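You operate a simulated robot arm through the tools that you are given. There is no shell and no other tool. Be economical: measure what you need, move in short steps, check, and stop when the job is done.

Carry out the task below with a simulated robot arm. There is one attempt and no reset: what you move stays moved.

Task
Wipe the small printer's plate, then heat the printer up.
Fine: bed all the way forward, teal cloth back where it lay, then switch on, dial to HEAT, green key once; watch till it shows hot and leave it on.

Only the result counts: the job must be done as asked and must still hold three seconds after the hand-in. Knocking over, shifting, dropping, spilling or breaking anything else fails it.

Robot
A 6-joint arm with a two-finger parallel gripper, fixed in place. Base frame: the origin is at the foot of the arm, x ahead of it, y to its left, z up; the work surface is at about z = 0.89. Units: m, degrees, N and s.
With the tool pointing down near the work surface it reaches from about 0.24 to 0.66 m from the base axis. Its first joint turns from -66.0 to 66.0 degrees. Payload 2.9 kg.
Tool frame: the origin (TCP) lies between the finger pads and is the grasp point; the fingertips stand 0.03 m ahead of it; z points along the fingers, y is the line along which they close. Largest opening 0.11 m; finger width 0.02, thickness 0.01; the body of the gripper, 0.048 by 0.112 m, starts 0.055 m behind the TCP.
Orientation is told as [roll, pitch, yaw] about the base's x, y, z axes, in that order, counted from this pose: with the fingers straight down and closing along the base's y, the tool's x points along the base's -x, its y along +y and its z along -z.

Tools
- The arm moves only by the tool send_rows. Its argument "steps" is a list of rows, each an object (a shift or turn left out is 0, a gripper value left out holds the last) with "travel": the shift along the tool's x, y, z in m, a list of three; "dr": the turn, a rotation vector about the tool's x, y, z in degrees, a list of three; "claw": the gripper command, from -1 (shut) to 1 (fully open), values between in proportion. In form: [{"travel": [tx, ty, tz], "dr": [wx, wy, wz], "claw": claw}, ...]. A call has 1 to 10 rows; each row shifts and turns the commanded pose from where the row before left it, along the tool's axes as they then stand. Each row takes 0.2 s and may step no farther than 0.05 m and 8.6 degrees from the row before; otherwise, or with a gripper value out of range, the whole call is refused. Where a pose cannot be reached the arm comes as near as it can. A force on the tool above 60 N (or 10 N above the force at the start of the call, whichever is more), or a blocked arm, ends the call early, and 0.2 s more pass. Each finger travels about 0.108 m/s and halts on what it meets, pressing with about 32 N; the grip force reading is that of the motor and also rises with nothing between the fingers. The clock runs only during rows and for 0.2 s after the last one: add rows that do not move to give the fingers time. It gives the time, the measured TCP pose, the force on the tool (base axes), the opening and the grip force at its end, in the units of the frame above (readings bear some noise).
- Cameras (640 x 400 px; columns grow to the right, rows downward): "scene" is fixed at [0.0675, 0.4241, 1.4061]; the picture's right is [-0.85, -0.53, 0.00], its down [-0.22, 0.35, -0.91] and it looks along [0.48, -0.77, -0.41] (base axes); focal length 288 px, centre (320, 200). "wrist" rides on the gripper at [-0.036, 0, -0.057] in the tool frame; the picture's right is [0.00, -1.00, 0.00], its down [0.97, 0.00, -0.24] and it looks along [0.24, 0.00, 0.97] (tool axes); focal length 218 px, centre (320, 200).
- get_image(camera): a new picture of that camera. No time passes.
- point_at(camera, pixels): for up to 12 pixels [column, row] of the newest picture of that camera ("zoom" is the newest enlarged one), the place [x, y, z] in the base frame of the surface seen there, good to about 0.002 m, but the place of the scene camera against the robot may be out by one fixed shift of up to 0.012 m in any direction. No time passes.
- close_up(camera, box): a new picture of the part [left, top, right, bottom] of that camera's present view, enlarged. No time passes.
- hand_in(): hands the job in; it is judged then, once.

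Go step by step. Measure first, check grasps and placings, and put right what went wrong. The budget is 80 turns and 38 pictures, counting those below and the enlarged ones. Unless the task says otherwise, let go and move clear before handing in, and close with one line.

The tools are called after ">>>" by a JSON object that holds its "op" and its "data". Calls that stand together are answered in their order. send_rows: Moves the arm, as the interface text tells. Its arguments: {"type":"object","properties":{"steps":{"type":"array","items":{"type":"object","properties":{"travel":{"type":"array","items":{"type":"number"}},"dr":{"type":"array","items":{"type":"number"}},"claw":{"type":"number"}}}}},"required":["steps"]} The other tools are called the same way: get_image (camera) takes a picture; point_at (camera, pixels) gives the place of the surface under pixels of a picture; close_up (camera, box) takes an enlarged picture of a part of a camera's view; hand_in () hands the job in.

At the start:

```text
time: 0.0
eef_pos: [0.3113, -0.2299, 1.2774]
ee_rot: [-0.1, -0.1, 0.0]
wrist_force: [1.0, 0.2, -0.2]
width: 0.1099
grasp_force: 0.0
```

scene: 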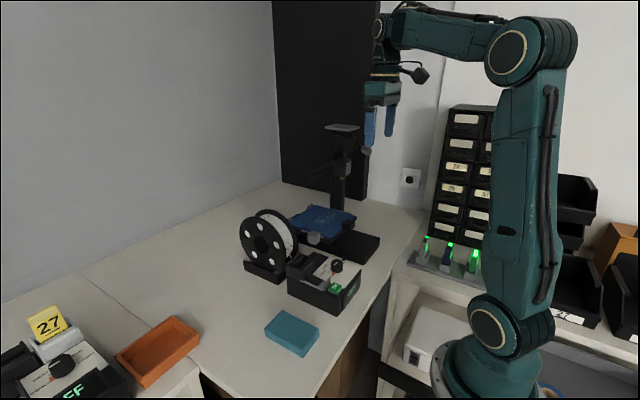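
wrist: 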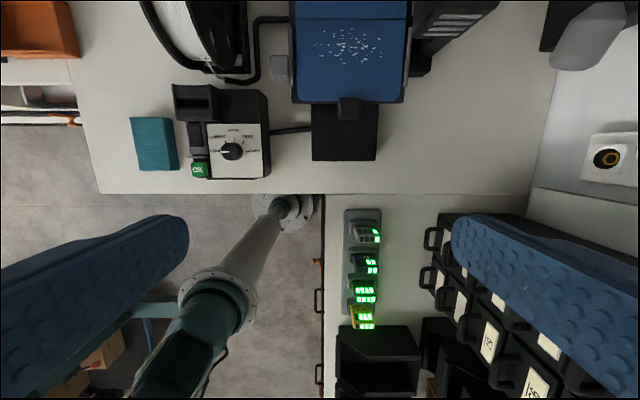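

The wrist view shows the blue plate with crumbs near (350,45), a control box with dial near (232,150), a green key (198,170) and the teal block/cloth (153,143). I'll look closer.

>>> {"op": "close_up", "data": {"camera": "wrist", "box": [120, 0, 440, 200]}}

>>> {"op": "close_up", "data": {"camera": "scene", "box": [220, 180, 400, 370]}}

>>> {"op": "point_at", "data": {"camera": "wrist", "pixels": [[153, 143], [132, 118], [172, 118], [178, 168], [139, 170], [232, 151], [198, 170], [347, 108], [350, 45], [344, 130], [295, 98], [404, 98]]}}

```text
2.00 times, centred on (280, 100) of wrist
```

zoom: 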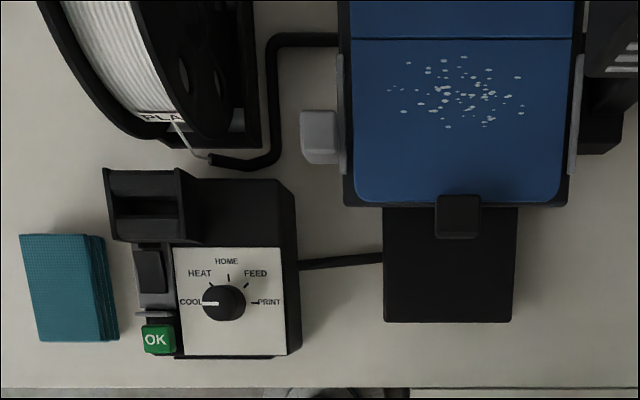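

```text
2.11 times, centred on (310, 275) of scene
```

zoom: 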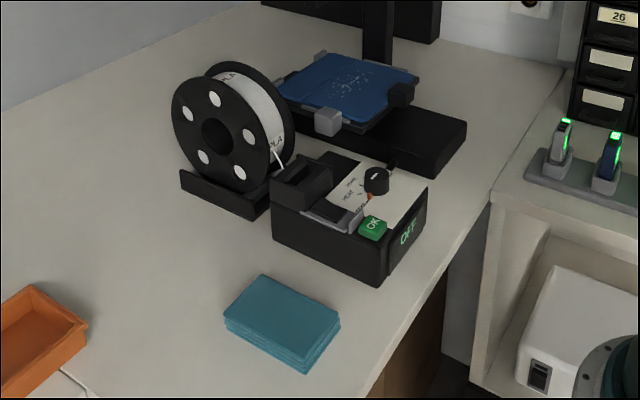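

```text
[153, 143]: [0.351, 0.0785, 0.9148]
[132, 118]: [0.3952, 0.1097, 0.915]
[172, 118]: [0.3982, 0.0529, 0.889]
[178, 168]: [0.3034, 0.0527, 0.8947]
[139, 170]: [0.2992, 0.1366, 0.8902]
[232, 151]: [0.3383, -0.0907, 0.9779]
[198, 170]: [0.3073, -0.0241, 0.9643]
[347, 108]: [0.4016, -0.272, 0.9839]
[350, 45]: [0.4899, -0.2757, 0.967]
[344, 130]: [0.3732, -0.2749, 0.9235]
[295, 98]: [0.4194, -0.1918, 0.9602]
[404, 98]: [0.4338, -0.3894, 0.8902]
```

The control panel has COOL/HEAT/HOME/FEED/PRINT, currently COOL, display OFF. I need a close look at the switch and the printer.

>>> {"op": "close_up", "data": {"camera": "scene", "box": [280, 235, 370, 320]}}

>>> {"op": "close_up", "data": {"camera": "scene", "box": [270, 100, 400, 280]}}

>>> {"op": "close_up", "data": {"camera": "wrist", "box": [165, 75, 285, 185]}}

```text
4.71 times, centred on (325, 278) of scene
```

zoom: 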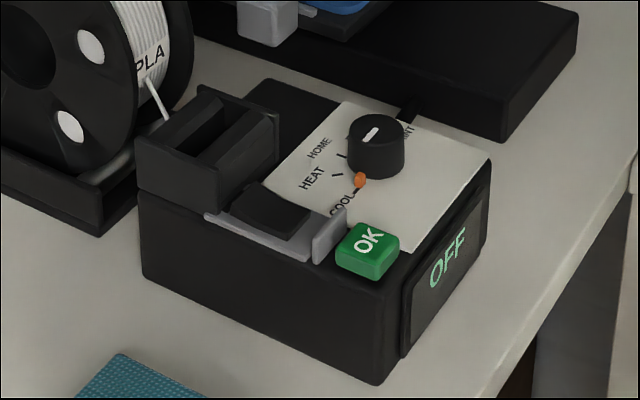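

```text
2.22 times, centred on (335, 190) of scene
```

zoom: 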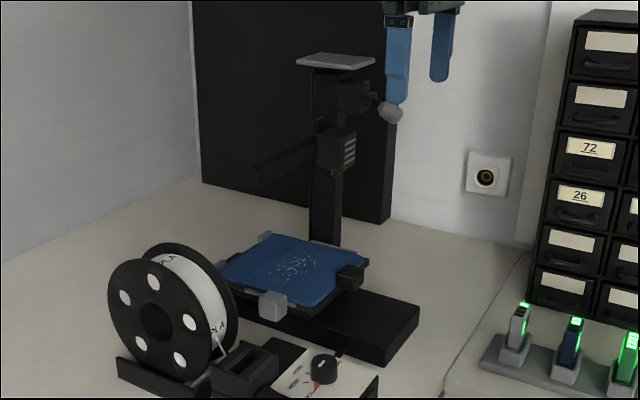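

```text
3.64 times, centred on (225, 130) of wrist
```

zoom: 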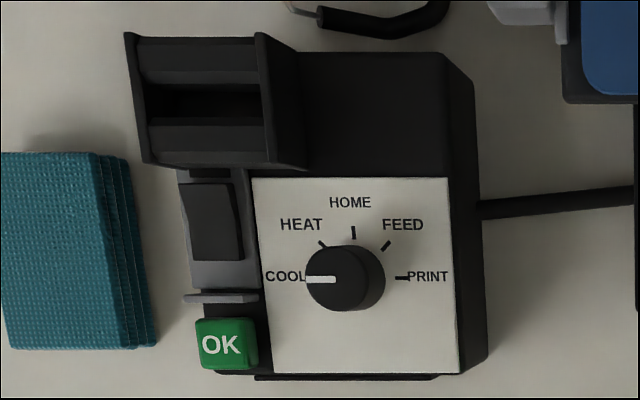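

Next, measure heights around the switch, dial and key, and around the printer.

>>> {"op": "point_at", "data": {"camera": "zoom", "pixels": [[210, 190], [215, 220], [215, 255], [220, 275], [220, 298], [222, 345], [335, 265], [370, 275], [200, 60], [200, 105], [200, 140], [420, 350]]}}

>>> {"op": "point_at", "data": {"camera": "wrist", "pixels": [[300, 25], [404, 25], [300, 95], [400, 95], [347, 98], [347, 115], [278, 68], [430, 30], [418, 70], [315, 158], [374, 158], [350, 5]]}}

>>> {"op": "point_at", "data": {"camera": "scene", "pixels": [[289, 318], [328, 299], [337, 266], [345, 212], [313, 238], [343, 168], [337, 180], [343, 130], [345, 200], [320, 215], [300, 220], [325, 232]]}}

```text
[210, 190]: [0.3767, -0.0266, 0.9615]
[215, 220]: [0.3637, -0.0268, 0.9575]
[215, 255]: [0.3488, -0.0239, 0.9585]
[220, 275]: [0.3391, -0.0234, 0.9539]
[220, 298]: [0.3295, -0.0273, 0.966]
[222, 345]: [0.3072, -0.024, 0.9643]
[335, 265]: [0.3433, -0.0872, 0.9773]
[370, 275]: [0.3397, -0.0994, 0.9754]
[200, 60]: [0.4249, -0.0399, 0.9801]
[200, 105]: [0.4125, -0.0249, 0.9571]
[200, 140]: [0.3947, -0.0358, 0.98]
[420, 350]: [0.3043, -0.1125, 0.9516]
```

```text
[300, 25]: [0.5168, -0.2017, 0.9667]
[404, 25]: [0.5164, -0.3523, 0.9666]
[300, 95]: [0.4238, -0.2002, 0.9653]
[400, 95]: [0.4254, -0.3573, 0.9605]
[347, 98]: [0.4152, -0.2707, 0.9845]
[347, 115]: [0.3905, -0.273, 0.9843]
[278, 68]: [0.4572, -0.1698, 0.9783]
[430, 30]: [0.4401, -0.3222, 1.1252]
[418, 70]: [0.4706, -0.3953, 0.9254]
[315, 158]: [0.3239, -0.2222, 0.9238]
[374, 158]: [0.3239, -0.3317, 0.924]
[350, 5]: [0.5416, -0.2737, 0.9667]
```

```text
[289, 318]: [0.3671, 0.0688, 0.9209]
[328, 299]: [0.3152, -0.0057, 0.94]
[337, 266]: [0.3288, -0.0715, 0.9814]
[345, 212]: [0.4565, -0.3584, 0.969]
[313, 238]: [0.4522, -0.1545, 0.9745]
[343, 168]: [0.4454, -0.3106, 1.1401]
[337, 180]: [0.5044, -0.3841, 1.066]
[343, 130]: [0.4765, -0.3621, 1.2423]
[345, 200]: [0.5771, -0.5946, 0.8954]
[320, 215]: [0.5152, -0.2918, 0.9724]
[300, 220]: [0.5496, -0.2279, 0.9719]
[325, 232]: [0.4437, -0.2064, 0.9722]
```

Bed frame front is at x≈0.42 with a front handle at (0.40,-0.272,0.984); the printer head sits over it at z≈1.1. I'll measure the head, crossbar and gray knob in the scene camera for clearance.

>>> {"op": "close_up", "data": {"camera": "scene", "box": [300, 110, 400, 230]}}

>>> {"op": "point_at", "data": {"camera": "wrist", "pixels": [[600, 30], [545, 20], [440, 10], [480, 10], [430, 60], [395, 5], [335, 105], [359, 105], [347, 101], [347, 118]]}}

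```text
3.33 times, centred on (350, 170) of scene
```

zoom: 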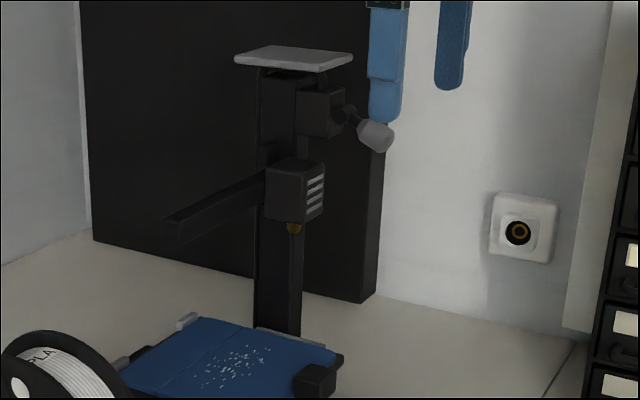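

```text
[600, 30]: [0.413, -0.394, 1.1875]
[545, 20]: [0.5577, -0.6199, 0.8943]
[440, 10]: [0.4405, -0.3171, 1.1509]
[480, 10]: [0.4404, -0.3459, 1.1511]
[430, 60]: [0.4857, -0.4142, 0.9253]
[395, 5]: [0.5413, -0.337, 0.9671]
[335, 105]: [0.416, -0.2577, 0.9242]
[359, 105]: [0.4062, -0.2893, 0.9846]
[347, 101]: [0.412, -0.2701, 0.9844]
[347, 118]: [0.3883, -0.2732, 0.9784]
```

>>> {"op": "point_at", "data": {"camera": "zoom", "pixels": [[175, 225], [250, 185], [285, 200], [294, 228], [312, 200], [270, 165], [375, 135], [390, 145], [320, 115], [340, 60], [280, 280], [270, 215]]}}

```text
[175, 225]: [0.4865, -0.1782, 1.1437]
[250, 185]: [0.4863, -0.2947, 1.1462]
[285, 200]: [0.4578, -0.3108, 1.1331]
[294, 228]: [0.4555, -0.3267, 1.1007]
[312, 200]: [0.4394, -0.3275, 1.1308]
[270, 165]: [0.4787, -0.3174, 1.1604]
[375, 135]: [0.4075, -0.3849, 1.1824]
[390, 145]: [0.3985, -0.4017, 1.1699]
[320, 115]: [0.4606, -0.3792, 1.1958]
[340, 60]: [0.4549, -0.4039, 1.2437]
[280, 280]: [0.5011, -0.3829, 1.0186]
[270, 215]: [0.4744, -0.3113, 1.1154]
```

Head bottom is z≈1.10 at x≥0.44, y≤-0.31, so I'll take the bed handle with the tool leaning back toward me. Moving to a hover in front of the handle.

>>> {"op": "send_rows", "data": {"steps": [{"travel": [-0.0088, -0.0084, 0.0438], "claw": 0.1}, {"travel": [-0.0088, -0.0084, 0.0438]}, {"travel": [-0.0088, -0.0084, 0.0438]}, {"travel": [-0.0088, -0.0084, 0.0438]}, {"travel": [-0.0088, -0.0084, 0.0438]}, {"dr": [0, -8.6, 0]}, {"dr": [0, -8.6, 0]}, {"dr": [0, -8.6, 0]}, {}]}}

>>> {"op": "get_image", "data": {"camera": "wrist"}}

```text
time: 2.0
eef_pos: [0.3555, -0.2721, 1.058]
ee_rot: [-0.1, -25.8, 0.0]
wrist_force: [-0.6, -1.4, 1.1]
width: 0.0606
grasp_force: 0.1
```

```text
29 pictures are left
```

wrist: 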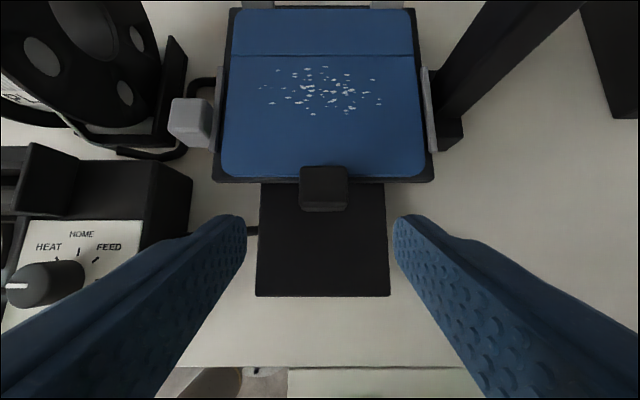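

Good view of the handle (323,187). Measure it and the plate precisely.

>>> {"op": "point_at", "data": {"camera": "wrist", "pixels": [[303, 175], [345, 175], [324, 170], [324, 205], [240, 182], [400, 182], [235, 170], [412, 170], [240, 15], [405, 15], [190, 115], [325, 90]]}}

```text
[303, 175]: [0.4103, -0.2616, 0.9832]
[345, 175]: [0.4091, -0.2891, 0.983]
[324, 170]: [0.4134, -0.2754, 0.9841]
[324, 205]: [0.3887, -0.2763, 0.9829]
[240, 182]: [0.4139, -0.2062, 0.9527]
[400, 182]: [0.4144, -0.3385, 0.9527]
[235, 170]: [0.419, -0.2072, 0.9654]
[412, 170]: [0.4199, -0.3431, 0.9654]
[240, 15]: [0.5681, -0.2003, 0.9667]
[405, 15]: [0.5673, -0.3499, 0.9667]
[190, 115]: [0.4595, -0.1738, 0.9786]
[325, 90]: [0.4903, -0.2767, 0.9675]
```

Handle centre y≈-0.275, x 0.387–0.415. Advance along the tool axis and close.

>>> {"op": "send_rows", "data": {"steps": [{"travel": [0, -0.0035, 0.04]}, {"travel": [0, 0, 0.036]}, {}, {"claw": -1}, {"claw": -1}, {"claw": -1}]}}

```text
time: 3.4
eef_pos: [0.389, -0.2758, 0.9896]
ee_rot: [0.0, -25.8, 0.0]
wrist_force: [2.2, 2.6, 0.7]
width: 0.0336
grasp_force: 31.8
```

Gripped at 0.034 m wide. Pull straight toward -x.

>>> {"op": "send_rows", "data": {"steps": [{"travel": [0.009, 0, -0.00435]}, {"travel": [0.009, 0, -0.00435]}, {"travel": [0.009, 0, -0.00435]}, {"travel": [0.009, 0, -0.00435]}, {}]}}

>>> {"op": "get_image", "data": {"camera": "wrist"}}

```text
time: 4.6
eef_pos: [0.3477, -0.275, 0.99]
ee_rot: [0.0, -25.8, 0.0]
wrist_force: [3.3, 6.6, -3.2]
width: 0.0336
grasp_force: 31.9
```

```text
28 pictures are left
```

wrist: 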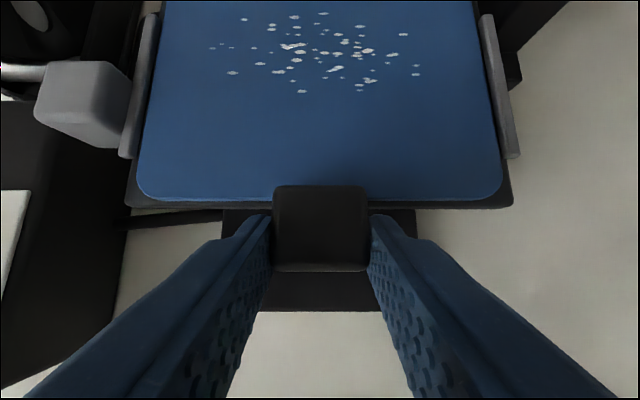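

The bed follows smoothly. The gray block on its left moves toward the control box, so I check clearance before continuing.

>>> {"op": "point_at", "data": {"camera": "wrist", "pixels": [[40, 85], [100, 80], [90, 140], [110, 140], [100, 200], [115, 215], [25, 75], [60, 250], [250, 300], [300, 305]]}}

>>> {"op": "get_image", "data": {"camera": "scene"}}

```text
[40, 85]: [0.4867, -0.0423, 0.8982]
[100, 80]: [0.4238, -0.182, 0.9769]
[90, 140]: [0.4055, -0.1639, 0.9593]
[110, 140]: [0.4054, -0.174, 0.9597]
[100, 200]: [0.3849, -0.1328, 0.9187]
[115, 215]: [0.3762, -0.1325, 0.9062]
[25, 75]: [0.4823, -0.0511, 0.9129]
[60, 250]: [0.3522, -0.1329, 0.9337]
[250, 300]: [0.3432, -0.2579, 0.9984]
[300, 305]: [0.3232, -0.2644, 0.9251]
```

```text
27 pictures are left
```

scene: 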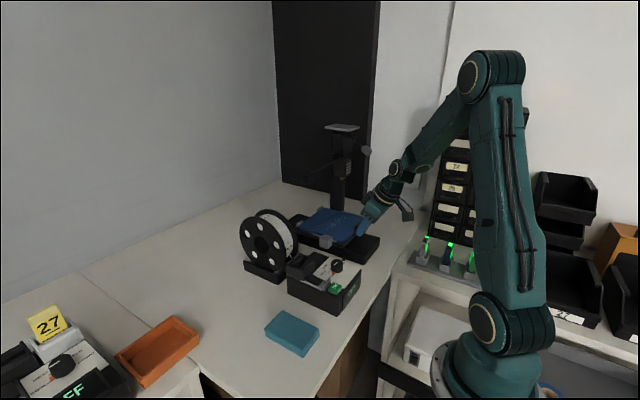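

>>> {"op": "point_at", "data": {"camera": "wrist", "pixels": [[50, 85], [44, 105], [40, 112], [48, 122], [70, 135], [60, 70], [75, 120]]}}

>>> {"op": "close_up", "data": {"camera": "scene", "box": [280, 200, 400, 300]}}

```text
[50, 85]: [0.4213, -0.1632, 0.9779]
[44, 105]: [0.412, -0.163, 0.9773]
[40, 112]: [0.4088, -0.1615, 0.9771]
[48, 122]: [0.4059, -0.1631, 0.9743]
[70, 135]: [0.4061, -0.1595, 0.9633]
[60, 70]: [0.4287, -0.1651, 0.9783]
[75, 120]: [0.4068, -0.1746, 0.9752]
```

```text
4.00 times, centred on (340, 250) of scene
```

zoom: 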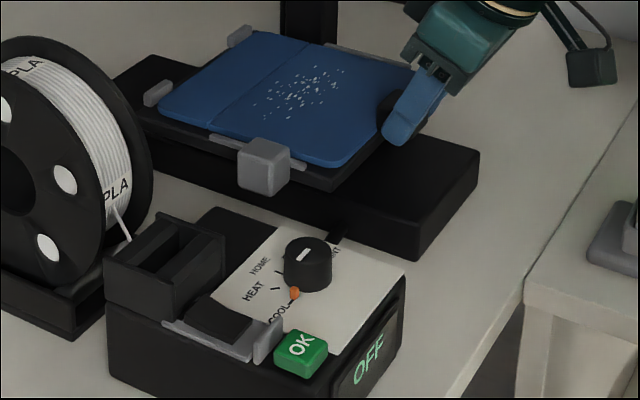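

The block's edge is y≈-0.16 and the box's is -0.133, so there is 27 mm to spare. Keep pulling until the stop.

>>> {"op": "send_rows", "data": {"steps": [{"travel": [0.009, 0, -0.00435]}, {"travel": [0.009, 0, -0.00435]}, {"travel": [0.009, 0, -0.00435]}, {}]}}

```text
time: 5.6
eef_pos: [0.3201, -0.2755, 0.9893]
ee_rot: [0.1, -25.8, 0.0]
wrist_force: [2.7, 8.6, -0.3]
width: 0.0336
grasp_force: 31.7
```

>>> {"op": "send_rows", "data": {"steps": [{"travel": [0.0072, 0, -0.00348]}, {"travel": [0.0072, 0, -0.00348]}, {"travel": [0.0072, 0, -0.00348]}, {}]}}

>>> {"op": "get_image", "data": {"camera": "wrist"}}

```text
time: 6.6
eef_pos: [0.2952, -0.2763, 0.9898]
ee_rot: [-0.1, -25.8, 0.1]
wrist_force: [-0.1, 0.3, -0.2]
width: 0.0335
grasp_force: 32.1
```

```text
25 pictures are left
```

wrist: 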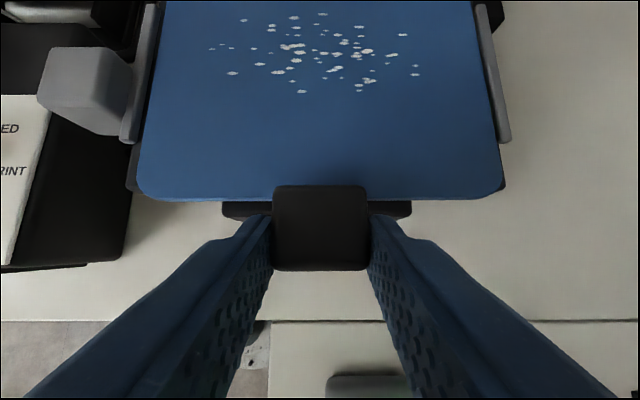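

The clips and gray block (100,135) now sit slightly further back relative to the plate than before (148), which suggests the frame hit its stop and the plate is slipping. Measure.

>>> {"op": "point_at", "data": {"camera": "wrist", "pixels": [[504, 138], [130, 138], [85, 128], [320, 196], [320, 262], [200, 195], [450, 193], [235, 210], [133, 165], [300, 50]]}}

>>> {"op": "close_up", "data": {"camera": "scene", "box": [280, 200, 400, 300]}}

```text
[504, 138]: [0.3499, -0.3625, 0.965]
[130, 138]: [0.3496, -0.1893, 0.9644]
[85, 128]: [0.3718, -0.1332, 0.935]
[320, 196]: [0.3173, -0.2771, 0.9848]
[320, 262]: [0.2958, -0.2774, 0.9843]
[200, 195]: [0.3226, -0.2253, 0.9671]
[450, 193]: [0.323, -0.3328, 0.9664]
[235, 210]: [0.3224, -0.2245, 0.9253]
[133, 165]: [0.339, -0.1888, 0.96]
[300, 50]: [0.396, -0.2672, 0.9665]
```

```text
4.00 times, centred on (340, 250) of scene
```

zoom: 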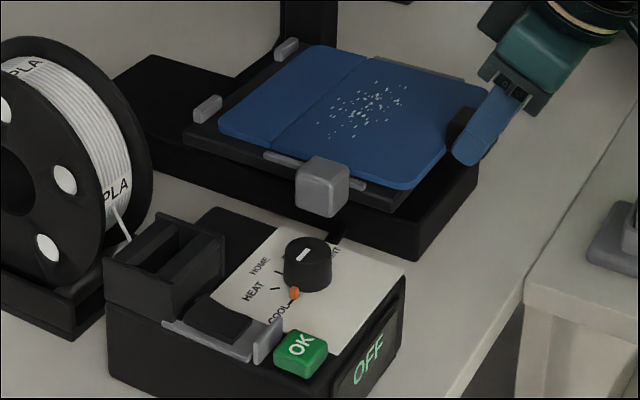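

Confirmed: the tab belongs to the plate, and the plate slid about 7 mm on the bed once the bed reached its stop. The gray block must be the bed's handle. I'll push the plate back gently and see whether it re-seats against the rear clips.

>>> {"op": "send_rows", "data": {"steps": [{"travel": [-0.0036, 0, 0.00174]}, {"travel": [-0.0036, 0, 0.00174]}, {}]}}

>>> {"op": "get_image", "data": {"camera": "wrist"}}

```text
time: 7.4
eef_pos: [0.3031, -0.2762, 0.9897]
ee_rot: [0.0, -25.8, 0.0]
wrist_force: [0.1, -1.5, 0.9]
width: 0.0336
grasp_force: 32.6
```

```text
23 pictures are left
```

wrist: 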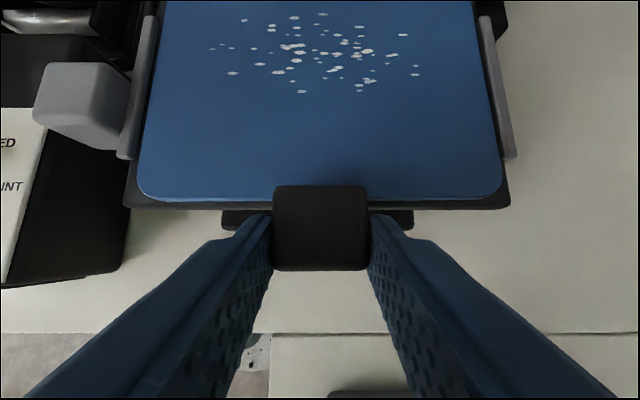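

Clips and block are back at their earlier places relative to the plate (rows 158/150 versus 157/148), so the plate is re-seated. Check from the scene.

>>> {"op": "close_up", "data": {"camera": "scene", "box": [280, 200, 400, 300]}}

>>> {"op": "point_at", "data": {"camera": "wrist", "pixels": [[507, 153], [128, 153], [70, 135], [75, 120], [40, 110], [90, 80], [320, 196], [320, 262], [200, 195], [200, 207], [55, 66], [120, 75]]}}

```text
4.00 times, centred on (340, 250) of scene
```

zoom: 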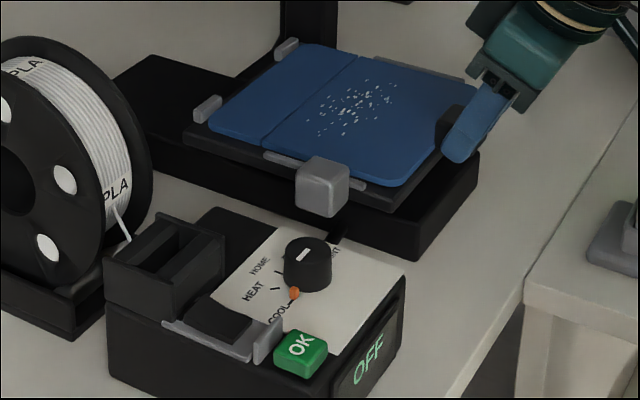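

```text
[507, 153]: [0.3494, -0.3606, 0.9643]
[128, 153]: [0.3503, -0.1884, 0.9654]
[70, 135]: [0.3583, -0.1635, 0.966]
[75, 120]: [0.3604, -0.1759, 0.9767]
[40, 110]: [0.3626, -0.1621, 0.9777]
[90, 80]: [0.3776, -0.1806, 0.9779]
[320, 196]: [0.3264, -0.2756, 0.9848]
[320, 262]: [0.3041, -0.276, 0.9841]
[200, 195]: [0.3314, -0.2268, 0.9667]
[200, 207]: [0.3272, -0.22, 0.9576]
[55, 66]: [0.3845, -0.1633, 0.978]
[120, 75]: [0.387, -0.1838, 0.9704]
```

The plate is seated against the rear clips and the bed stayed at its stop. Release, back off, straighten and move over the cloth.

>>> {"op": "send_rows", "data": {"steps": [{"claw": 0.1}, {"claw": 0.1}, {"travel": [0, 0, -0.04]}, {"travel": [0, 0, -0.04]}, {"travel": [0, 0, -0.04], "dr": [0, 8.6, 0]}, {"dr": [0, 8.6, 0]}, {"dr": [0, 8.6, 0]}, {}]}}

```text
time: 9.2
eef_pos: [0.2508, -0.277, 1.0973]
ee_rot: [0.0, 0.1, 0.0]
wrist_force: [0.2, -0.5, 0.1]
width: 0.0606
grasp_force: 0.1
```

>>> {"op": "send_rows", "data": {"steps": [{"travel": [-0.0112, 0.0446, 0], "claw": 1}, {"travel": [-0.0112, 0.0446, 0]}, {"travel": [-0.0112, 0.0446, 0]}, {"travel": [-0.0112, 0.0446, 0]}, {"travel": [-0.0112, 0.0446, 0]}, {"travel": [-0.0112, 0.0446, 0]}, {"travel": [-0.0112, 0.0446, 0]}, {"travel": [-0.0112, 0.0446, 0]}, {}]}}

>>> {"op": "get_image", "data": {"camera": "wrist"}}

```text
time: 11.2
eef_pos: [0.3403, 0.0823, 1.0979]
ee_rot: [0.1, 0.0, 0.1]
wrist_force: [-0.5, 0.4, 0.9]
width: 0.1099
grasp_force: 0.0
```

```text
21 pictures are left
```

wrist: 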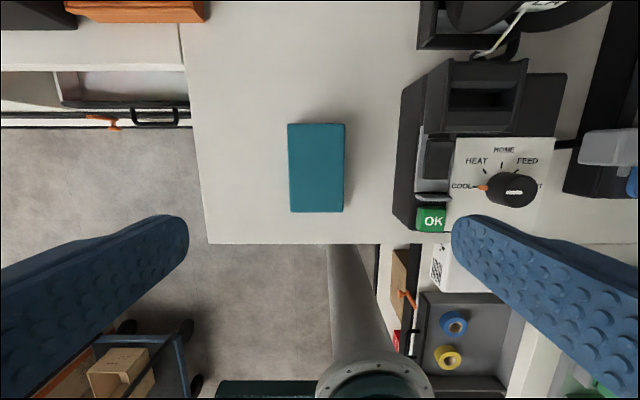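

>>> {"op": "point_at", "data": {"camera": "wrist", "pixels": [[289, 126], [343, 126], [342, 209], [292, 209], [317, 167], [316, 126], [317, 209], [290, 167], [342, 167], [465, 158], [545, 220], [410, 150]]}}

>>> {"op": "close_up", "data": {"camera": "wrist", "box": [270, 110, 370, 225]}}

```text
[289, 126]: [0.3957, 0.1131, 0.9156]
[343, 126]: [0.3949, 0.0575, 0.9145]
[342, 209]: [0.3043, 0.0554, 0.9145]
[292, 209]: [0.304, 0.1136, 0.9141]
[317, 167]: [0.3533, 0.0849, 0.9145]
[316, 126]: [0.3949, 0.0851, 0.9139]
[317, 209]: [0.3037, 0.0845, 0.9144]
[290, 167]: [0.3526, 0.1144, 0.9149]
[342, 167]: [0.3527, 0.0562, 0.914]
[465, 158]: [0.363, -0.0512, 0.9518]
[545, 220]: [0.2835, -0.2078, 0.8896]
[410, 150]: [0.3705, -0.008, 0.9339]
```

```text
3.48 times, centred on (320, 168) of wrist
```

zoom: 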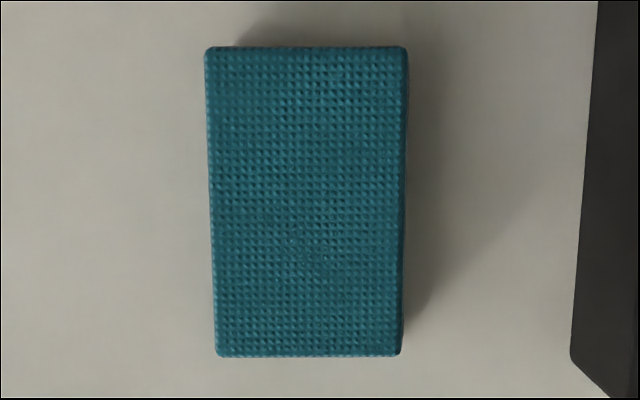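

Cloth: centre (0.350, 0.085), 0.095 × 0.060, top 0.9145, aligned with the axes. I'll grip it nearer its front end (TCP x 0.328, z 0.930) so the gripper stays away from the print head while wiping.

>>> {"op": "send_rows", "data": {"steps": [{"travel": [0.006, 0.0014, 0.045]}, {"travel": [0.0063, 0.0014, 0.045]}, {"travel": [0, 0, 0.045]}, {"travel": [0, 0, 0.033]}, {}, {"claw": -1}, {"claw": -1}, {"claw": -1}, {"claw": -1}]}}

```text
time: 13.2
eef_pos: [0.3285, 0.0837, 0.9301]
ee_rot: [0.0, 0.0, -0.1]
wrist_force: [-0.7, -0.3, 0.3]
width: 0.0641
grasp_force: 32.1
```

Gripped (width 0.064, 32 N). Lift and check.

>>> {"op": "send_rows", "data": {"steps": [{"travel": [0, 0, -0.04]}, {"travel": [0, 0, -0.04]}, {"travel": [0, 0, -0.045]}, {}]}}

>>> {"op": "get_image", "data": {"camera": "wrist"}}

```text
time: 14.2
eef_pos: [0.3297, 0.0824, 1.0547]
ee_rot: [0.0, -0.1, 0.0]
wrist_force: [-0.1, 0.5, -0.1]
width: 0.0002
grasp_force: 32.3
```

```text
19 pictures are left
```

wrist: 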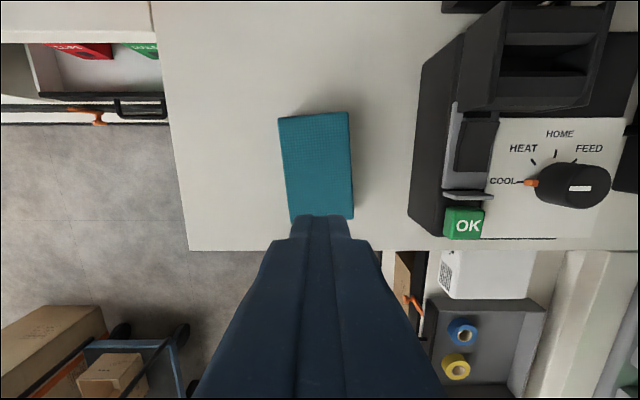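

The cloth slipped out of the grip and turned slightly. Measure where it lies now.

>>> {"op": "point_at", "data": {"camera": "wrist", "pixels": [[281, 121], [346, 115], [350, 205], [293, 205], [315, 160], [282, 140], [349, 140], [291, 200], [351, 200], [315, 118]]}}

>>> {"op": "close_up", "data": {"camera": "scene", "box": [250, 290, 340, 370]}}

```text
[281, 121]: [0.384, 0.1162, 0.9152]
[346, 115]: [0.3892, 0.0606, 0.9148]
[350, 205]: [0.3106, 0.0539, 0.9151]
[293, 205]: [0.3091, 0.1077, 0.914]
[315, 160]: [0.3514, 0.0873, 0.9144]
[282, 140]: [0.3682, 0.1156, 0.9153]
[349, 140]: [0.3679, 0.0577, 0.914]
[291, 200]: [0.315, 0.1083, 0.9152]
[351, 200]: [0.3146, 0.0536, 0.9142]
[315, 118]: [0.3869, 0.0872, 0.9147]
```

```text
5.00 times, centred on (295, 330) of scene
```

zoom: 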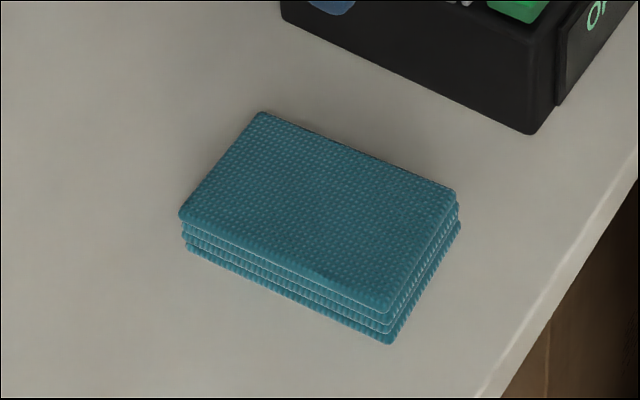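

The cloth is now yawed about +5° and perhaps nearer in x. Open, look, and then grip it centrally and deeper.

>>> {"op": "send_rows", "data": {"steps": [{"travel": [0, 0, -0.03], "claw": 1}, {}, {}]}}

>>> {"op": "get_image", "data": {"camera": "wrist"}}

```text
time: 15.0
eef_pos: [0.3291, 0.0831, 1.0847]
ee_rot: [0.0, 0.0, 0.0]
wrist_force: [-0.1, -0.8, 0.1]
width: 0.1099
grasp_force: 0.1
```

```text
17 pictures are left
```

wrist: 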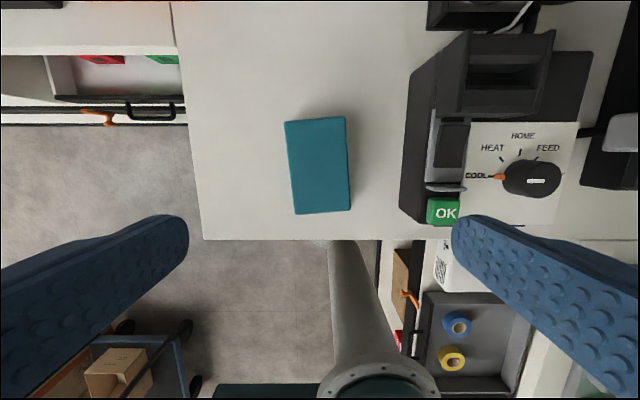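

>>> {"op": "point_at", "data": {"camera": "wrist", "pixels": [[287, 125], [343, 120], [348, 207], [297, 211], [316, 121], [322, 209], [291, 167], [347, 165], [318, 166]]}}

```text
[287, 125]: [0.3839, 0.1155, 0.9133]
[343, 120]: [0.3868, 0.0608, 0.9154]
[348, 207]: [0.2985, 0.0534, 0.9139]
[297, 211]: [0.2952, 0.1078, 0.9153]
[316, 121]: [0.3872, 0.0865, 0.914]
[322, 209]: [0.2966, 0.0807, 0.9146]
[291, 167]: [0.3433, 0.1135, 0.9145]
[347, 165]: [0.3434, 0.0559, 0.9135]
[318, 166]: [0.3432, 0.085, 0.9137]
```

Now centred at (0.3415, 0.0845), yaw +5° (it originally lay at (0.350, 0.085), yaw 0). Regrip centrally, aligned, tips 4 mm above the table.

>>> {"op": "send_rows", "data": {"steps": [{"travel": [-0.0124, 0.0014, 0.04]}, {"travel": [0, 0, 0.04], "dr": [0, 0, -5]}, {"travel": [0, 0, 0.04]}, {"travel": [0, 0, 0.04]}, {}, {"claw": -1}, {"claw": -1}, {"claw": -1}, {"claw": -1}]}}

>>> {"op": "get_image", "data": {"camera": "wrist"}}

```text
time: 17.0
eef_pos: [0.3398, 0.0848, 0.9241]
ee_rot: [0.0, -0.1, 4.9]
wrist_force: [-0.6, 0.1, -0.1]
width: 0.064
grasp_force: 32.0
```

```text
16 pictures are left
```

wrist: 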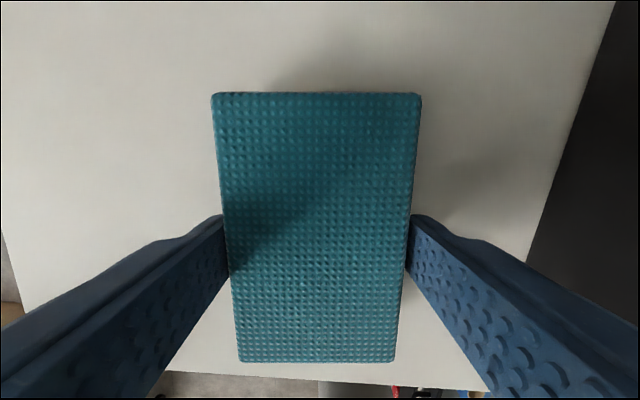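

Fingers sit squarely on both sides. Lift slowly and watch the width.

>>> {"op": "send_rows", "data": {"steps": [{"travel": [0, 0, -0.004]}, {"travel": [0, 0, -0.006]}, {"travel": [0, 0, -0.01]}, {"travel": [0, 0, -0.01]}, {}]}}

>>> {"op": "get_image", "data": {"camera": "wrist"}}

```text
time: 18.2
eef_pos: [0.3405, 0.0844, 0.9541]
ee_rot: [0.1, 0.0, 5.0]
wrist_force: [-0.3, -0.1, -0.2]
width: 0.0636
grasp_force: 32.0
```

```text
15 pictures are left
```

wrist: 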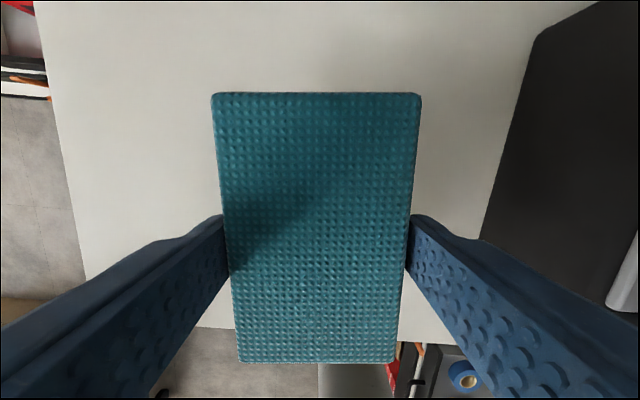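

Cloth holds. Straighten the yaw, lift and carry over to the plate's left side.

>>> {"op": "send_rows", "data": {"steps": [{"travel": [0, 0, -0.045], "dr": [0, 0, 5]}, {"travel": [0, 0, -0.045]}, {"travel": [0, 0, -0.016]}, {"travel": [-0.006, -0.045, 0]}, {"travel": [-0.006, -0.045, 0]}, {"travel": [-0.006, -0.045, 0]}, {"travel": [-0.006, -0.045, 0]}, {"travel": [-0.006, -0.045, 0]}, {"travel": [-0.006, -0.045, 0]}, {}]}}

```text
time: 20.4
eef_pos: [0.3762, -0.1851, 1.0598]
ee_rot: [0.1, 0.1, 0.0]
wrist_force: [-0.2, -0.8, -1.5]
width: 0.064
grasp_force: 32.3
```

>>> {"op": "send_rows", "data": {"steps": [{"travel": [-0.008, -0.04, 0]}, {"travel": [0, -0.015, 0.02]}, {"travel": [0, 0, 0.025]}, {"travel": [0, 0, 0.007]}, {"travel": [0, 0, 0.006]}, {"travel": [0, 0, 0.002]}, {}]}}

>>> {"op": "get_image", "data": {"camera": "scene"}}

```text
time: 22.0
eef_pos: [0.3841, -0.241, 1.0008]
ee_rot: [0.1, 0.0, -0.1]
wrist_force: [0.0, 0.3, -0.1]
width: 0.0639
grasp_force: 32.4
```

```text
14 pictures are left
```

scene: 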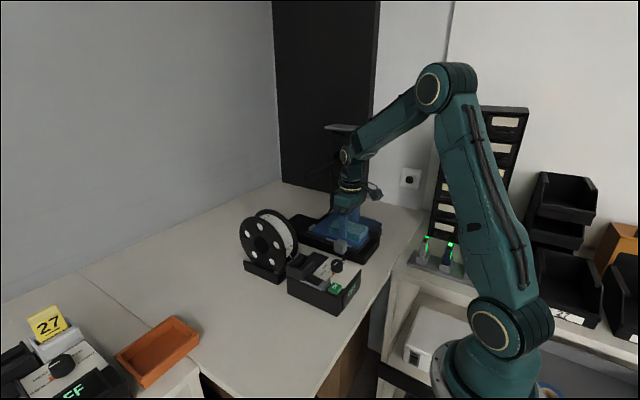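

Cloth is at contact height with no force yet. Check head clearance close up and press slightly.

>>> {"op": "close_up", "data": {"camera": "scene", "box": [290, 110, 410, 270]}}

>>> {"op": "send_rows", "data": {"steps": [{"travel": [0, 0, 0.001]}, {"travel": [0, 0, 0.001]}, {}]}}

```text
2.50 times, centred on (350, 190) of scene
```

zoom: 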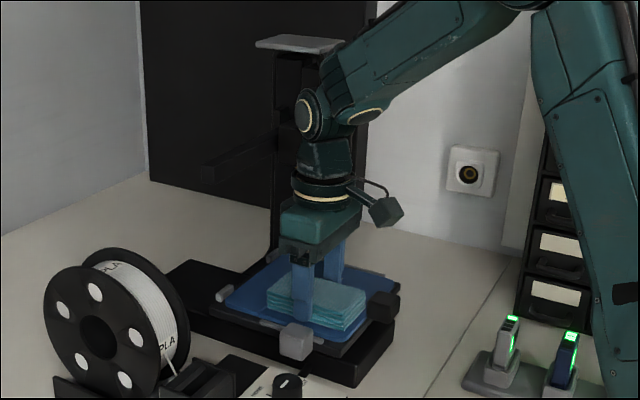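

```text
time: 22.8
eef_pos: [0.3837, -0.2395, 1.0007]
ee_rot: [-0.1, -0.2, -0.1]
wrist_force: [-2.0, 2.8, 20.1]
width: 0.0639
grasp_force: 32.1
```

Contact force is 20 N. Before stroking in -y, measure how far the wrist parts stand out.

>>> {"op": "point_at", "data": {"camera": "zoom", "pixels": [[300, 115], [312, 115], [325, 155], [295, 190], [320, 195], [345, 185], [385, 212], [370, 190], [290, 220], [355, 215], [350, 95], [370, 118]]}}

```text
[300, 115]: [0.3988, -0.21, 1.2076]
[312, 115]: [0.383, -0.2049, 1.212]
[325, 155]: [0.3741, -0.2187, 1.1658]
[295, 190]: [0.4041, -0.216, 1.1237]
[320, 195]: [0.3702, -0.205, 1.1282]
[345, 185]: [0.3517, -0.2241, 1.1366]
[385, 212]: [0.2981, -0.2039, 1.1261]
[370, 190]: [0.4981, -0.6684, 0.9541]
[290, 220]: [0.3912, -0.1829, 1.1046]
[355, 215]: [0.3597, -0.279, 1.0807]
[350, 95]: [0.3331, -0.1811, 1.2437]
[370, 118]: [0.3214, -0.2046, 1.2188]
```

Flange reaches x≈0.42 and the head starts at 0.44, with the knob 4 cm off in y: clear. Stroke across in -y.

>>> {"op": "send_rows", "data": {"steps": [{"travel": [0, -0.01, 0]}, {"travel": [0, -0.011, 0]}, {"travel": [0, -0.011, 0]}, {"travel": [0, -0.011, 0]}, {"travel": [0, -0.011, 0]}, {"travel": [0, -0.011, 0]}, {}]}}

```text
time: 24.4
eef_pos: [0.3842, -0.3049, 0.9998]
ee_rot: [-0.1, -0.1, 0.0]
wrist_force: [0.1, 10.3, 28.0]
width: 0.0637
grasp_force: 32.1
```

>>> {"op": "send_rows", "data": {"steps": [{"travel": [0, 0.011, 0]}, {"travel": [0, 0.011, 0]}, {"travel": [0, 0.011, 0]}, {"travel": [0, 0.011, 0]}, {"travel": [0, 0.011, 0]}, {"travel": [0, 0.011, 0]}, {}, {"travel": [0, 0, -0.03]}, {"travel": [0.04, 0.02, -0.03]}, {"travel": [0.04, 0.02, 0]}]}}

>>> {"op": "get_image", "data": {"camera": "wrist"}}

>>> {"op": "close_up", "data": {"camera": "scene", "box": [280, 190, 400, 290]}}

```text
refused: row 9 steps farther than a row can; nothing moved
```

```text
12 pictures are left
```

wrist: 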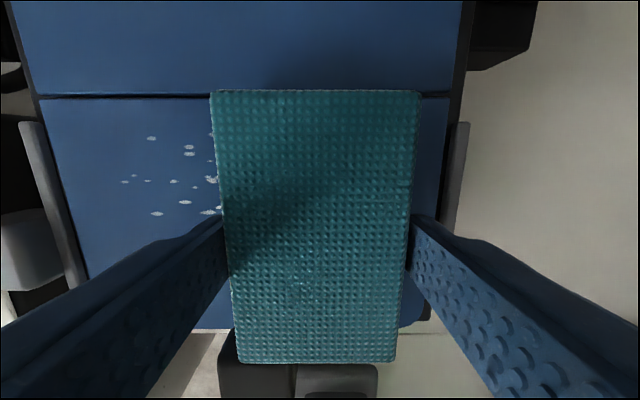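

```text
4.00 times, centred on (340, 240) of scene
```

zoom: 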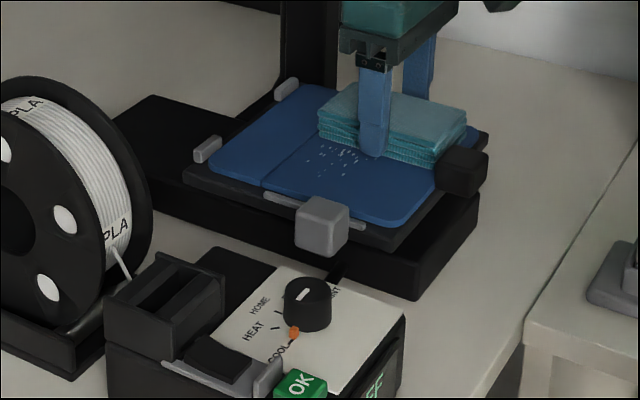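

Crumbs remain on the left (125–220, 140–215), where the stroke started; the right is hidden. Stroke back further left, and again to the right, then lift and look.

>>> {"op": "send_rows", "data": {"steps": [{"travel": [0, 0.013, 0]}, {"travel": [0, 0.013, 0]}, {"travel": [0, 0.013, 0]}, {"travel": [0, 0.013, 0]}, {"travel": [0, 0.013, 0]}, {"travel": [0, 0.013, 0]}, {}, {"travel": [0, -0.013, 0]}, {"travel": [0, -0.013, 0]}, {"travel": [0, -0.013, 0]}]}}

>>> {"op": "send_rows", "data": {"steps": [{"travel": [0, -0.013, 0]}, {"travel": [0, -0.013, 0]}, {"travel": [0, -0.013, 0]}, {}, {"travel": [0, 0, -0.03]}, {"travel": [0.035, 0.01, -0.02]}, {"travel": [0.035, 0.03, 0]}, {"travel": [0, 0.04, 0]}, {"travel": [0, 0.03, 0]}, {}]}}

>>> {"op": "get_image", "data": {"camera": "wrist"}}

```text
time: 26.6
eef_pos: [0.3848, -0.2663, 0.9994]
ee_rot: [0.0, 0.0, 0.0]
wrist_force: [0.2, 11.7, 25.8]
width: 0.0637
grasp_force: 32.6
```

```text
time: 28.8
eef_pos: [0.3135, -0.1946, 1.0494]
ee_rot: [0.1, 0.0, 0.0]
wrist_force: [0.2, 0.1, -1.1]
width: 0.0638
grasp_force: 31.9
```

```text
10 pictures are left
```

wrist: 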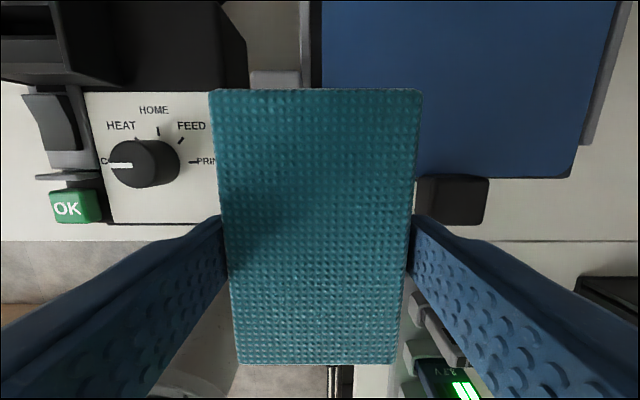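

The visible plate looks clean. Carry the cloth back to its original place (TCP 0.348, 0.085).

>>> {"op": "send_rows", "data": {"steps": [{"travel": [-0.005, 0.04, -0.005]}, {"travel": [-0.005, 0.04, 0]}, {"travel": [-0.005, 0.04, 0]}, {"travel": [-0.005, 0.04, 0]}, {"travel": [-0.005, 0.04, 0]}, {"travel": [-0.005, 0.04, 0]}, {"travel": [-0.0048, 0.0396, 0]}, {}]}}

>>> {"op": "close_up", "data": {"camera": "scene", "box": [280, 190, 400, 290]}}

```text
time: 30.6
eef_pos: [0.3497, 0.0846, 1.0549]
ee_rot: [0.0, 0.1, 0.0]
wrist_force: [-0.3, 0.2, 0.0]
width: 0.0638
grasp_force: 32.1
```

```text
4.00 times, centred on (340, 240) of scene
```

zoom: 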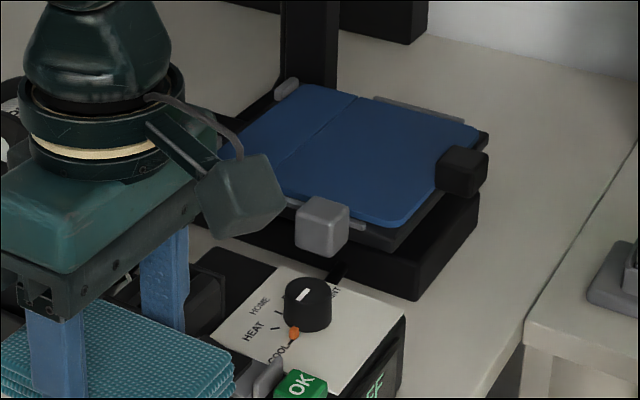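

The plate is clean. Lower the cloth, release and rise.

>>> {"op": "send_rows", "data": {"steps": [{"travel": [0.001, 0.0004, 0.045]}, {"travel": [0, 0, 0.045]}, {"travel": [0, 0, 0.025]}, {"travel": [0, 0, 0.01]}, {"travel": [0, 0, 0.0045]}, {}, {"claw": -0.2}, {"claw": 0.4}, {"claw": 0.4}]}}

>>> {"op": "send_rows", "data": {"steps": [{"travel": [0, 0, -0.03]}, {"travel": [0, 0, -0.04]}, {"travel": [0, 0, -0.045]}, {"travel": [0, 0, -0.045]}, {"travel": [0, -0.03, 0]}, {"travel": [0, -0.03, 0], "claw": 1}, {}]}}

>>> {"op": "get_image", "data": {"camera": "wrist"}}

```text
time: 32.6
eef_pos: [0.3486, 0.0834, 0.9238]
ee_rot: [0.1, 0.1, 0.0]
wrist_force: [-0.2, 0.0, 0.4]
width: 0.077
grasp_force: 0.0
```

```text
time: 34.2
eef_pos: [0.3488, 0.0258, 1.0842]
ee_rot: [0.1, 0.0, 0.0]
wrist_force: [-0.4, 0.2, -0.1]
width: 0.1098
grasp_force: 0.1
```

```text
8 pictures are left
```

wrist: 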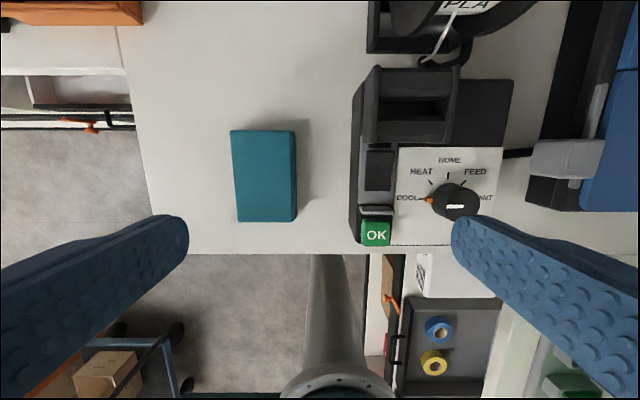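

>>> {"op": "point_at", "data": {"camera": "wrist", "pixels": [[232, 134], [293, 134], [292, 217], [239, 218], [545, 175], [580, 175], [540, 158], [595, 142], [560, 140], [588, 205], [380, 152], [380, 185]]}}

>>> {"op": "close_up", "data": {"camera": "wrist", "box": [340, 60, 500, 250]}}

```text
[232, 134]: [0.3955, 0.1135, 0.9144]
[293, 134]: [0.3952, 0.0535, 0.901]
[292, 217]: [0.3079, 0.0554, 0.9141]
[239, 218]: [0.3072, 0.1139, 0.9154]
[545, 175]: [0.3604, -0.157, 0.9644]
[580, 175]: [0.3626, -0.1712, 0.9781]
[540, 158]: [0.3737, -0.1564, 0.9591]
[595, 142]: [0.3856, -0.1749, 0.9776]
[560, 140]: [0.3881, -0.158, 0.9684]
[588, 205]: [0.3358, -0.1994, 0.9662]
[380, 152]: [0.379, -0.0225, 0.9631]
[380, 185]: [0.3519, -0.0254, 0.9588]
```

```text
2.11 times, centred on (420, 155) of wrist
```

zoom: 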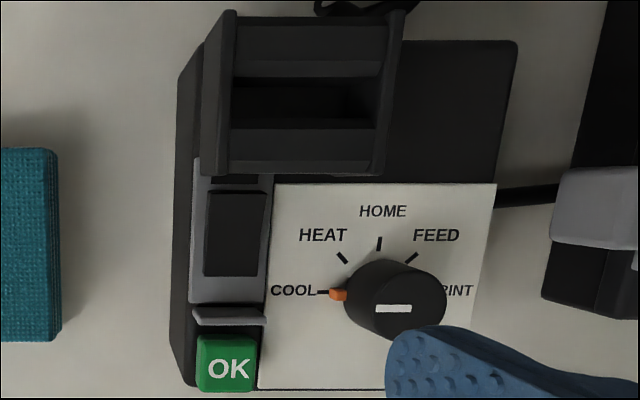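

Cloth is back within 1–2 mm (corners match the originals). Now confirm the bed is at its front stop by nudging the gray block from behind with closed fingers.

>>> {"op": "send_rows", "data": {"steps": [{"travel": [-0.0112, -0.0392, 0.005], "claw": -1}, {"travel": [-0.0112, -0.0392, 0.005]}, {"travel": [-0.0112, -0.0392, 0.005]}, {"travel": [-0.0112, -0.0392, 0.005]}, {"travel": [-0.0122, -0.0392, 0.005]}, {}, {"travel": [0, 0, 0.035]}, {"travel": [0, 0, 0.034]}, {}]}}

```text
time: 36.2
eef_pos: [0.4057, -0.1712, 0.9898]
ee_rot: [-0.1, -0.1, 0.0]
wrist_force: [-0.3, -1.3, 0.1]
width: 0.0002
grasp_force: 31.9
```

>>> {"op": "send_rows", "data": {"steps": [{"travel": [0.004, 0, 0]}, {"travel": [0.003, 0, 0]}, {"travel": [0.003, 0, 0]}, {"travel": [0.003, 0, 0]}, {}]}}

```text
time: 37.4
eef_pos: [0.3989, -0.1716, 0.9903]
ee_rot: [-0.2, -1.1, 0.4]
wrist_force: [51.9, 10.0, -15.6]
width: 0.0
grasp_force: 31.9
```

Blocked at 52 N with no movement beyond contact: the bed is at its front stop. Back off, rise, and measure switch/dial details from the last close-up.

>>> {"op": "send_rows", "data": {"steps": [{"travel": [-0.012, 0, 0]}, {"travel": [0, 0, -0.04]}, {"travel": [0, 0, -0.04]}, {}]}}

>>> {"op": "point_at", "data": {"camera": "zoom", "pixels": [[240, 183], [235, 198], [235, 215], [235, 232], [235, 250], [235, 270], [300, 170], [228, 318], [230, 365], [350, 290], [392, 309], [410, 318]]}}

```text
time: 38.4
eef_pos: [0.4052, -0.1708, 1.0705]
ee_rot: [0.0, 0.1, 0.1]
wrist_force: [-0.2, 0.3, 0.8]
width: 0.0001
grasp_force: 31.5
```

```text
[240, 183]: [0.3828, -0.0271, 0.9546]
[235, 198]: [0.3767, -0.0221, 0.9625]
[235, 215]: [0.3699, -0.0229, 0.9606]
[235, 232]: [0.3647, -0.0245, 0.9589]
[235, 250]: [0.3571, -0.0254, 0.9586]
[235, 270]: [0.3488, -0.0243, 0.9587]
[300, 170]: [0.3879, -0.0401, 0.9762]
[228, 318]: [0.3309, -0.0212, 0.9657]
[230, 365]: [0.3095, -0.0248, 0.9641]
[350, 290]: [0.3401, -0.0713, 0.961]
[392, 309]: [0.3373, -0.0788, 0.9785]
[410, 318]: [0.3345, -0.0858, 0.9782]
```

The rocker's rear end is raised (z 0.9625 at x≈0.377), so I press there with closed fingers.

>>> {"op": "send_rows", "data": {"steps": [{"travel": [0.0075, 0.0366, 0]}, {"travel": [0.0075, 0.0366, 0]}, {"travel": [0.0075, 0.0366, 0]}, {"travel": [0.0077, 0.0365, 0]}, {}, {"travel": [0, 0, 0.04]}, {"travel": [0, 0, 0.03]}, {}]}}

```text
time: 40.2
eef_pos: [0.3744, -0.0238, 1.0007]
ee_rot: [0.0, 0.0, -0.1]
wrist_force: [-0.2, 0.4, -0.1]
width: 0.0
grasp_force: 32.3
```

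>>> {"op": "send_rows", "data": {"steps": [{"travel": [0, 0, 0.006]}, {"travel": [0, 0, 0.003]}, {"travel": [0, 0, 0.003]}, {"travel": [0, 0, 0.002]}, {}]}}

```text
time: 41.3
eef_pos: [0.3748, -0.0231, 0.991]
ee_rot: [0.0, -0.5, 0.0]
wrist_force: [-0.4, 0.0, 3.8]
width: 0.0
grasp_force: 31.7
stopped in row 5: the force on the tool passed its limit (the readings are from after the stop); the commanded pose is now the measured one
```

The press met a hard stop. Rise, open, move above the dial and check both display and dial.

>>> {"op": "send_rows", "data": {"steps": [{"travel": [0, 0, -0.045]}, {"travel": [0, 0, -0.045]}, {"travel": [0.02, -0.03, -0.02], "claw": 1}, {"travel": [0.02, -0.032, 0]}, {}, {}]}}

>>> {"op": "get_image", "data": {"camera": "wrist"}}

>>> {"op": "close_up", "data": {"camera": "scene", "box": [280, 230, 380, 320]}}

```text
time: 42.7
eef_pos: [0.3337, -0.0876, 1.0998]
ee_rot: [-0.1, -0.5, 0.0]
wrist_force: [0.2, 0.0, -0.2]
width: 0.1102
grasp_force: 0.1
```

```text
6 pictures are left
```

wrist: 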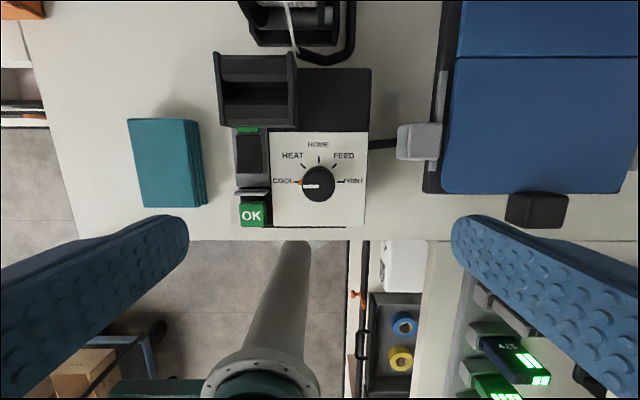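

```text
4.44 times, centred on (330, 275) of scene
```

zoom: 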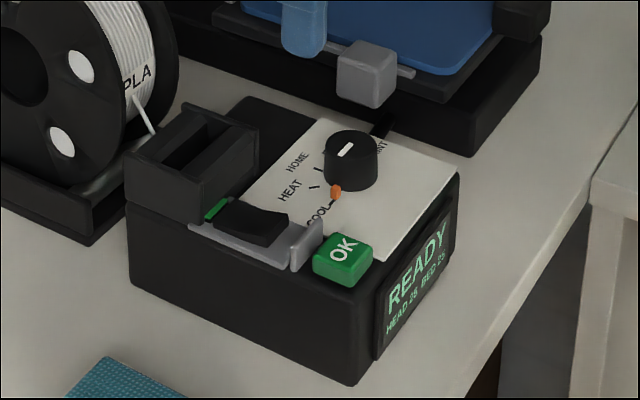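

Display reads READY. Now measure the knob: disc spans about (302–336, 167–201).

>>> {"op": "point_at", "data": {"camera": "wrist", "pixels": [[319, 183], [306, 183], [331, 182], [319, 170], [319, 195], [319, 200], [299, 182], [303, 165], [319, 159], [335, 166], [285, 183], [300, 200]]}}

```text
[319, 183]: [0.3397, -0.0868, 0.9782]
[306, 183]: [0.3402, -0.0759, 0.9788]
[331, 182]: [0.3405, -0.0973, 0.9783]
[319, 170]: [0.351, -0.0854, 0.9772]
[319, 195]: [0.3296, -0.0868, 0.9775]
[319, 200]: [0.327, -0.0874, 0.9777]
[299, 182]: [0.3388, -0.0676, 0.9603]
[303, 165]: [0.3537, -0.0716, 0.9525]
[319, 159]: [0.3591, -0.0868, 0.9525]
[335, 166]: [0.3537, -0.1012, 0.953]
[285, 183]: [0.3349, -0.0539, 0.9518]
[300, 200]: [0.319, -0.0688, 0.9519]
```

Knob centre (0.339, -0.0866), radius ≈0.0135, top 0.978, with a pointer low at its base. Grip only the upper 11 mm.

>>> {"op": "send_rows", "data": {"steps": [{"travel": [-0.0053, 0.001, 0], "dr": [0, 0.5, 0], "claw": 0.0}, {"travel": [0, 0, 0.04]}, {"travel": [0, 0, 0.04]}, {"travel": [0, 0, 0.0228]}, {}, {"claw": -1}, {"claw": -1}, {"claw": -1}]}}

```text
time: 44.5
eef_pos: [0.3418, -0.0868, 0.9965]
ee_rot: [0.0, 0.1, 0.0]
wrist_force: [2.0, -6.1, -12.4]
width: 0.0294
grasp_force: 44.7
```

Gripped (0.029 m). Nudge x by 2.5 mm to centre, then turn 45° clockwise seen from above.

>>> {"op": "send_rows", "data": {"steps": [{"travel": [0.0025, 0, 0]}, {"dr": [0, 0, 7.5]}, {"dr": [0, 0, 7.5]}, {"dr": [0, 0, 7.5]}, {"dr": [0, 0, 7.5]}, {"dr": [0, 0, 7.5]}, {"dr": [0, 0, 7.5]}, {}]}}

```text
time: 46.3
eef_pos: [0.3392, -0.0867, 0.9979]
ee_rot: [0.2, -0.2, -45.2]
wrist_force: [20.5, -20.6, -19.0]
width: 0.0294
grasp_force: 44.6
```

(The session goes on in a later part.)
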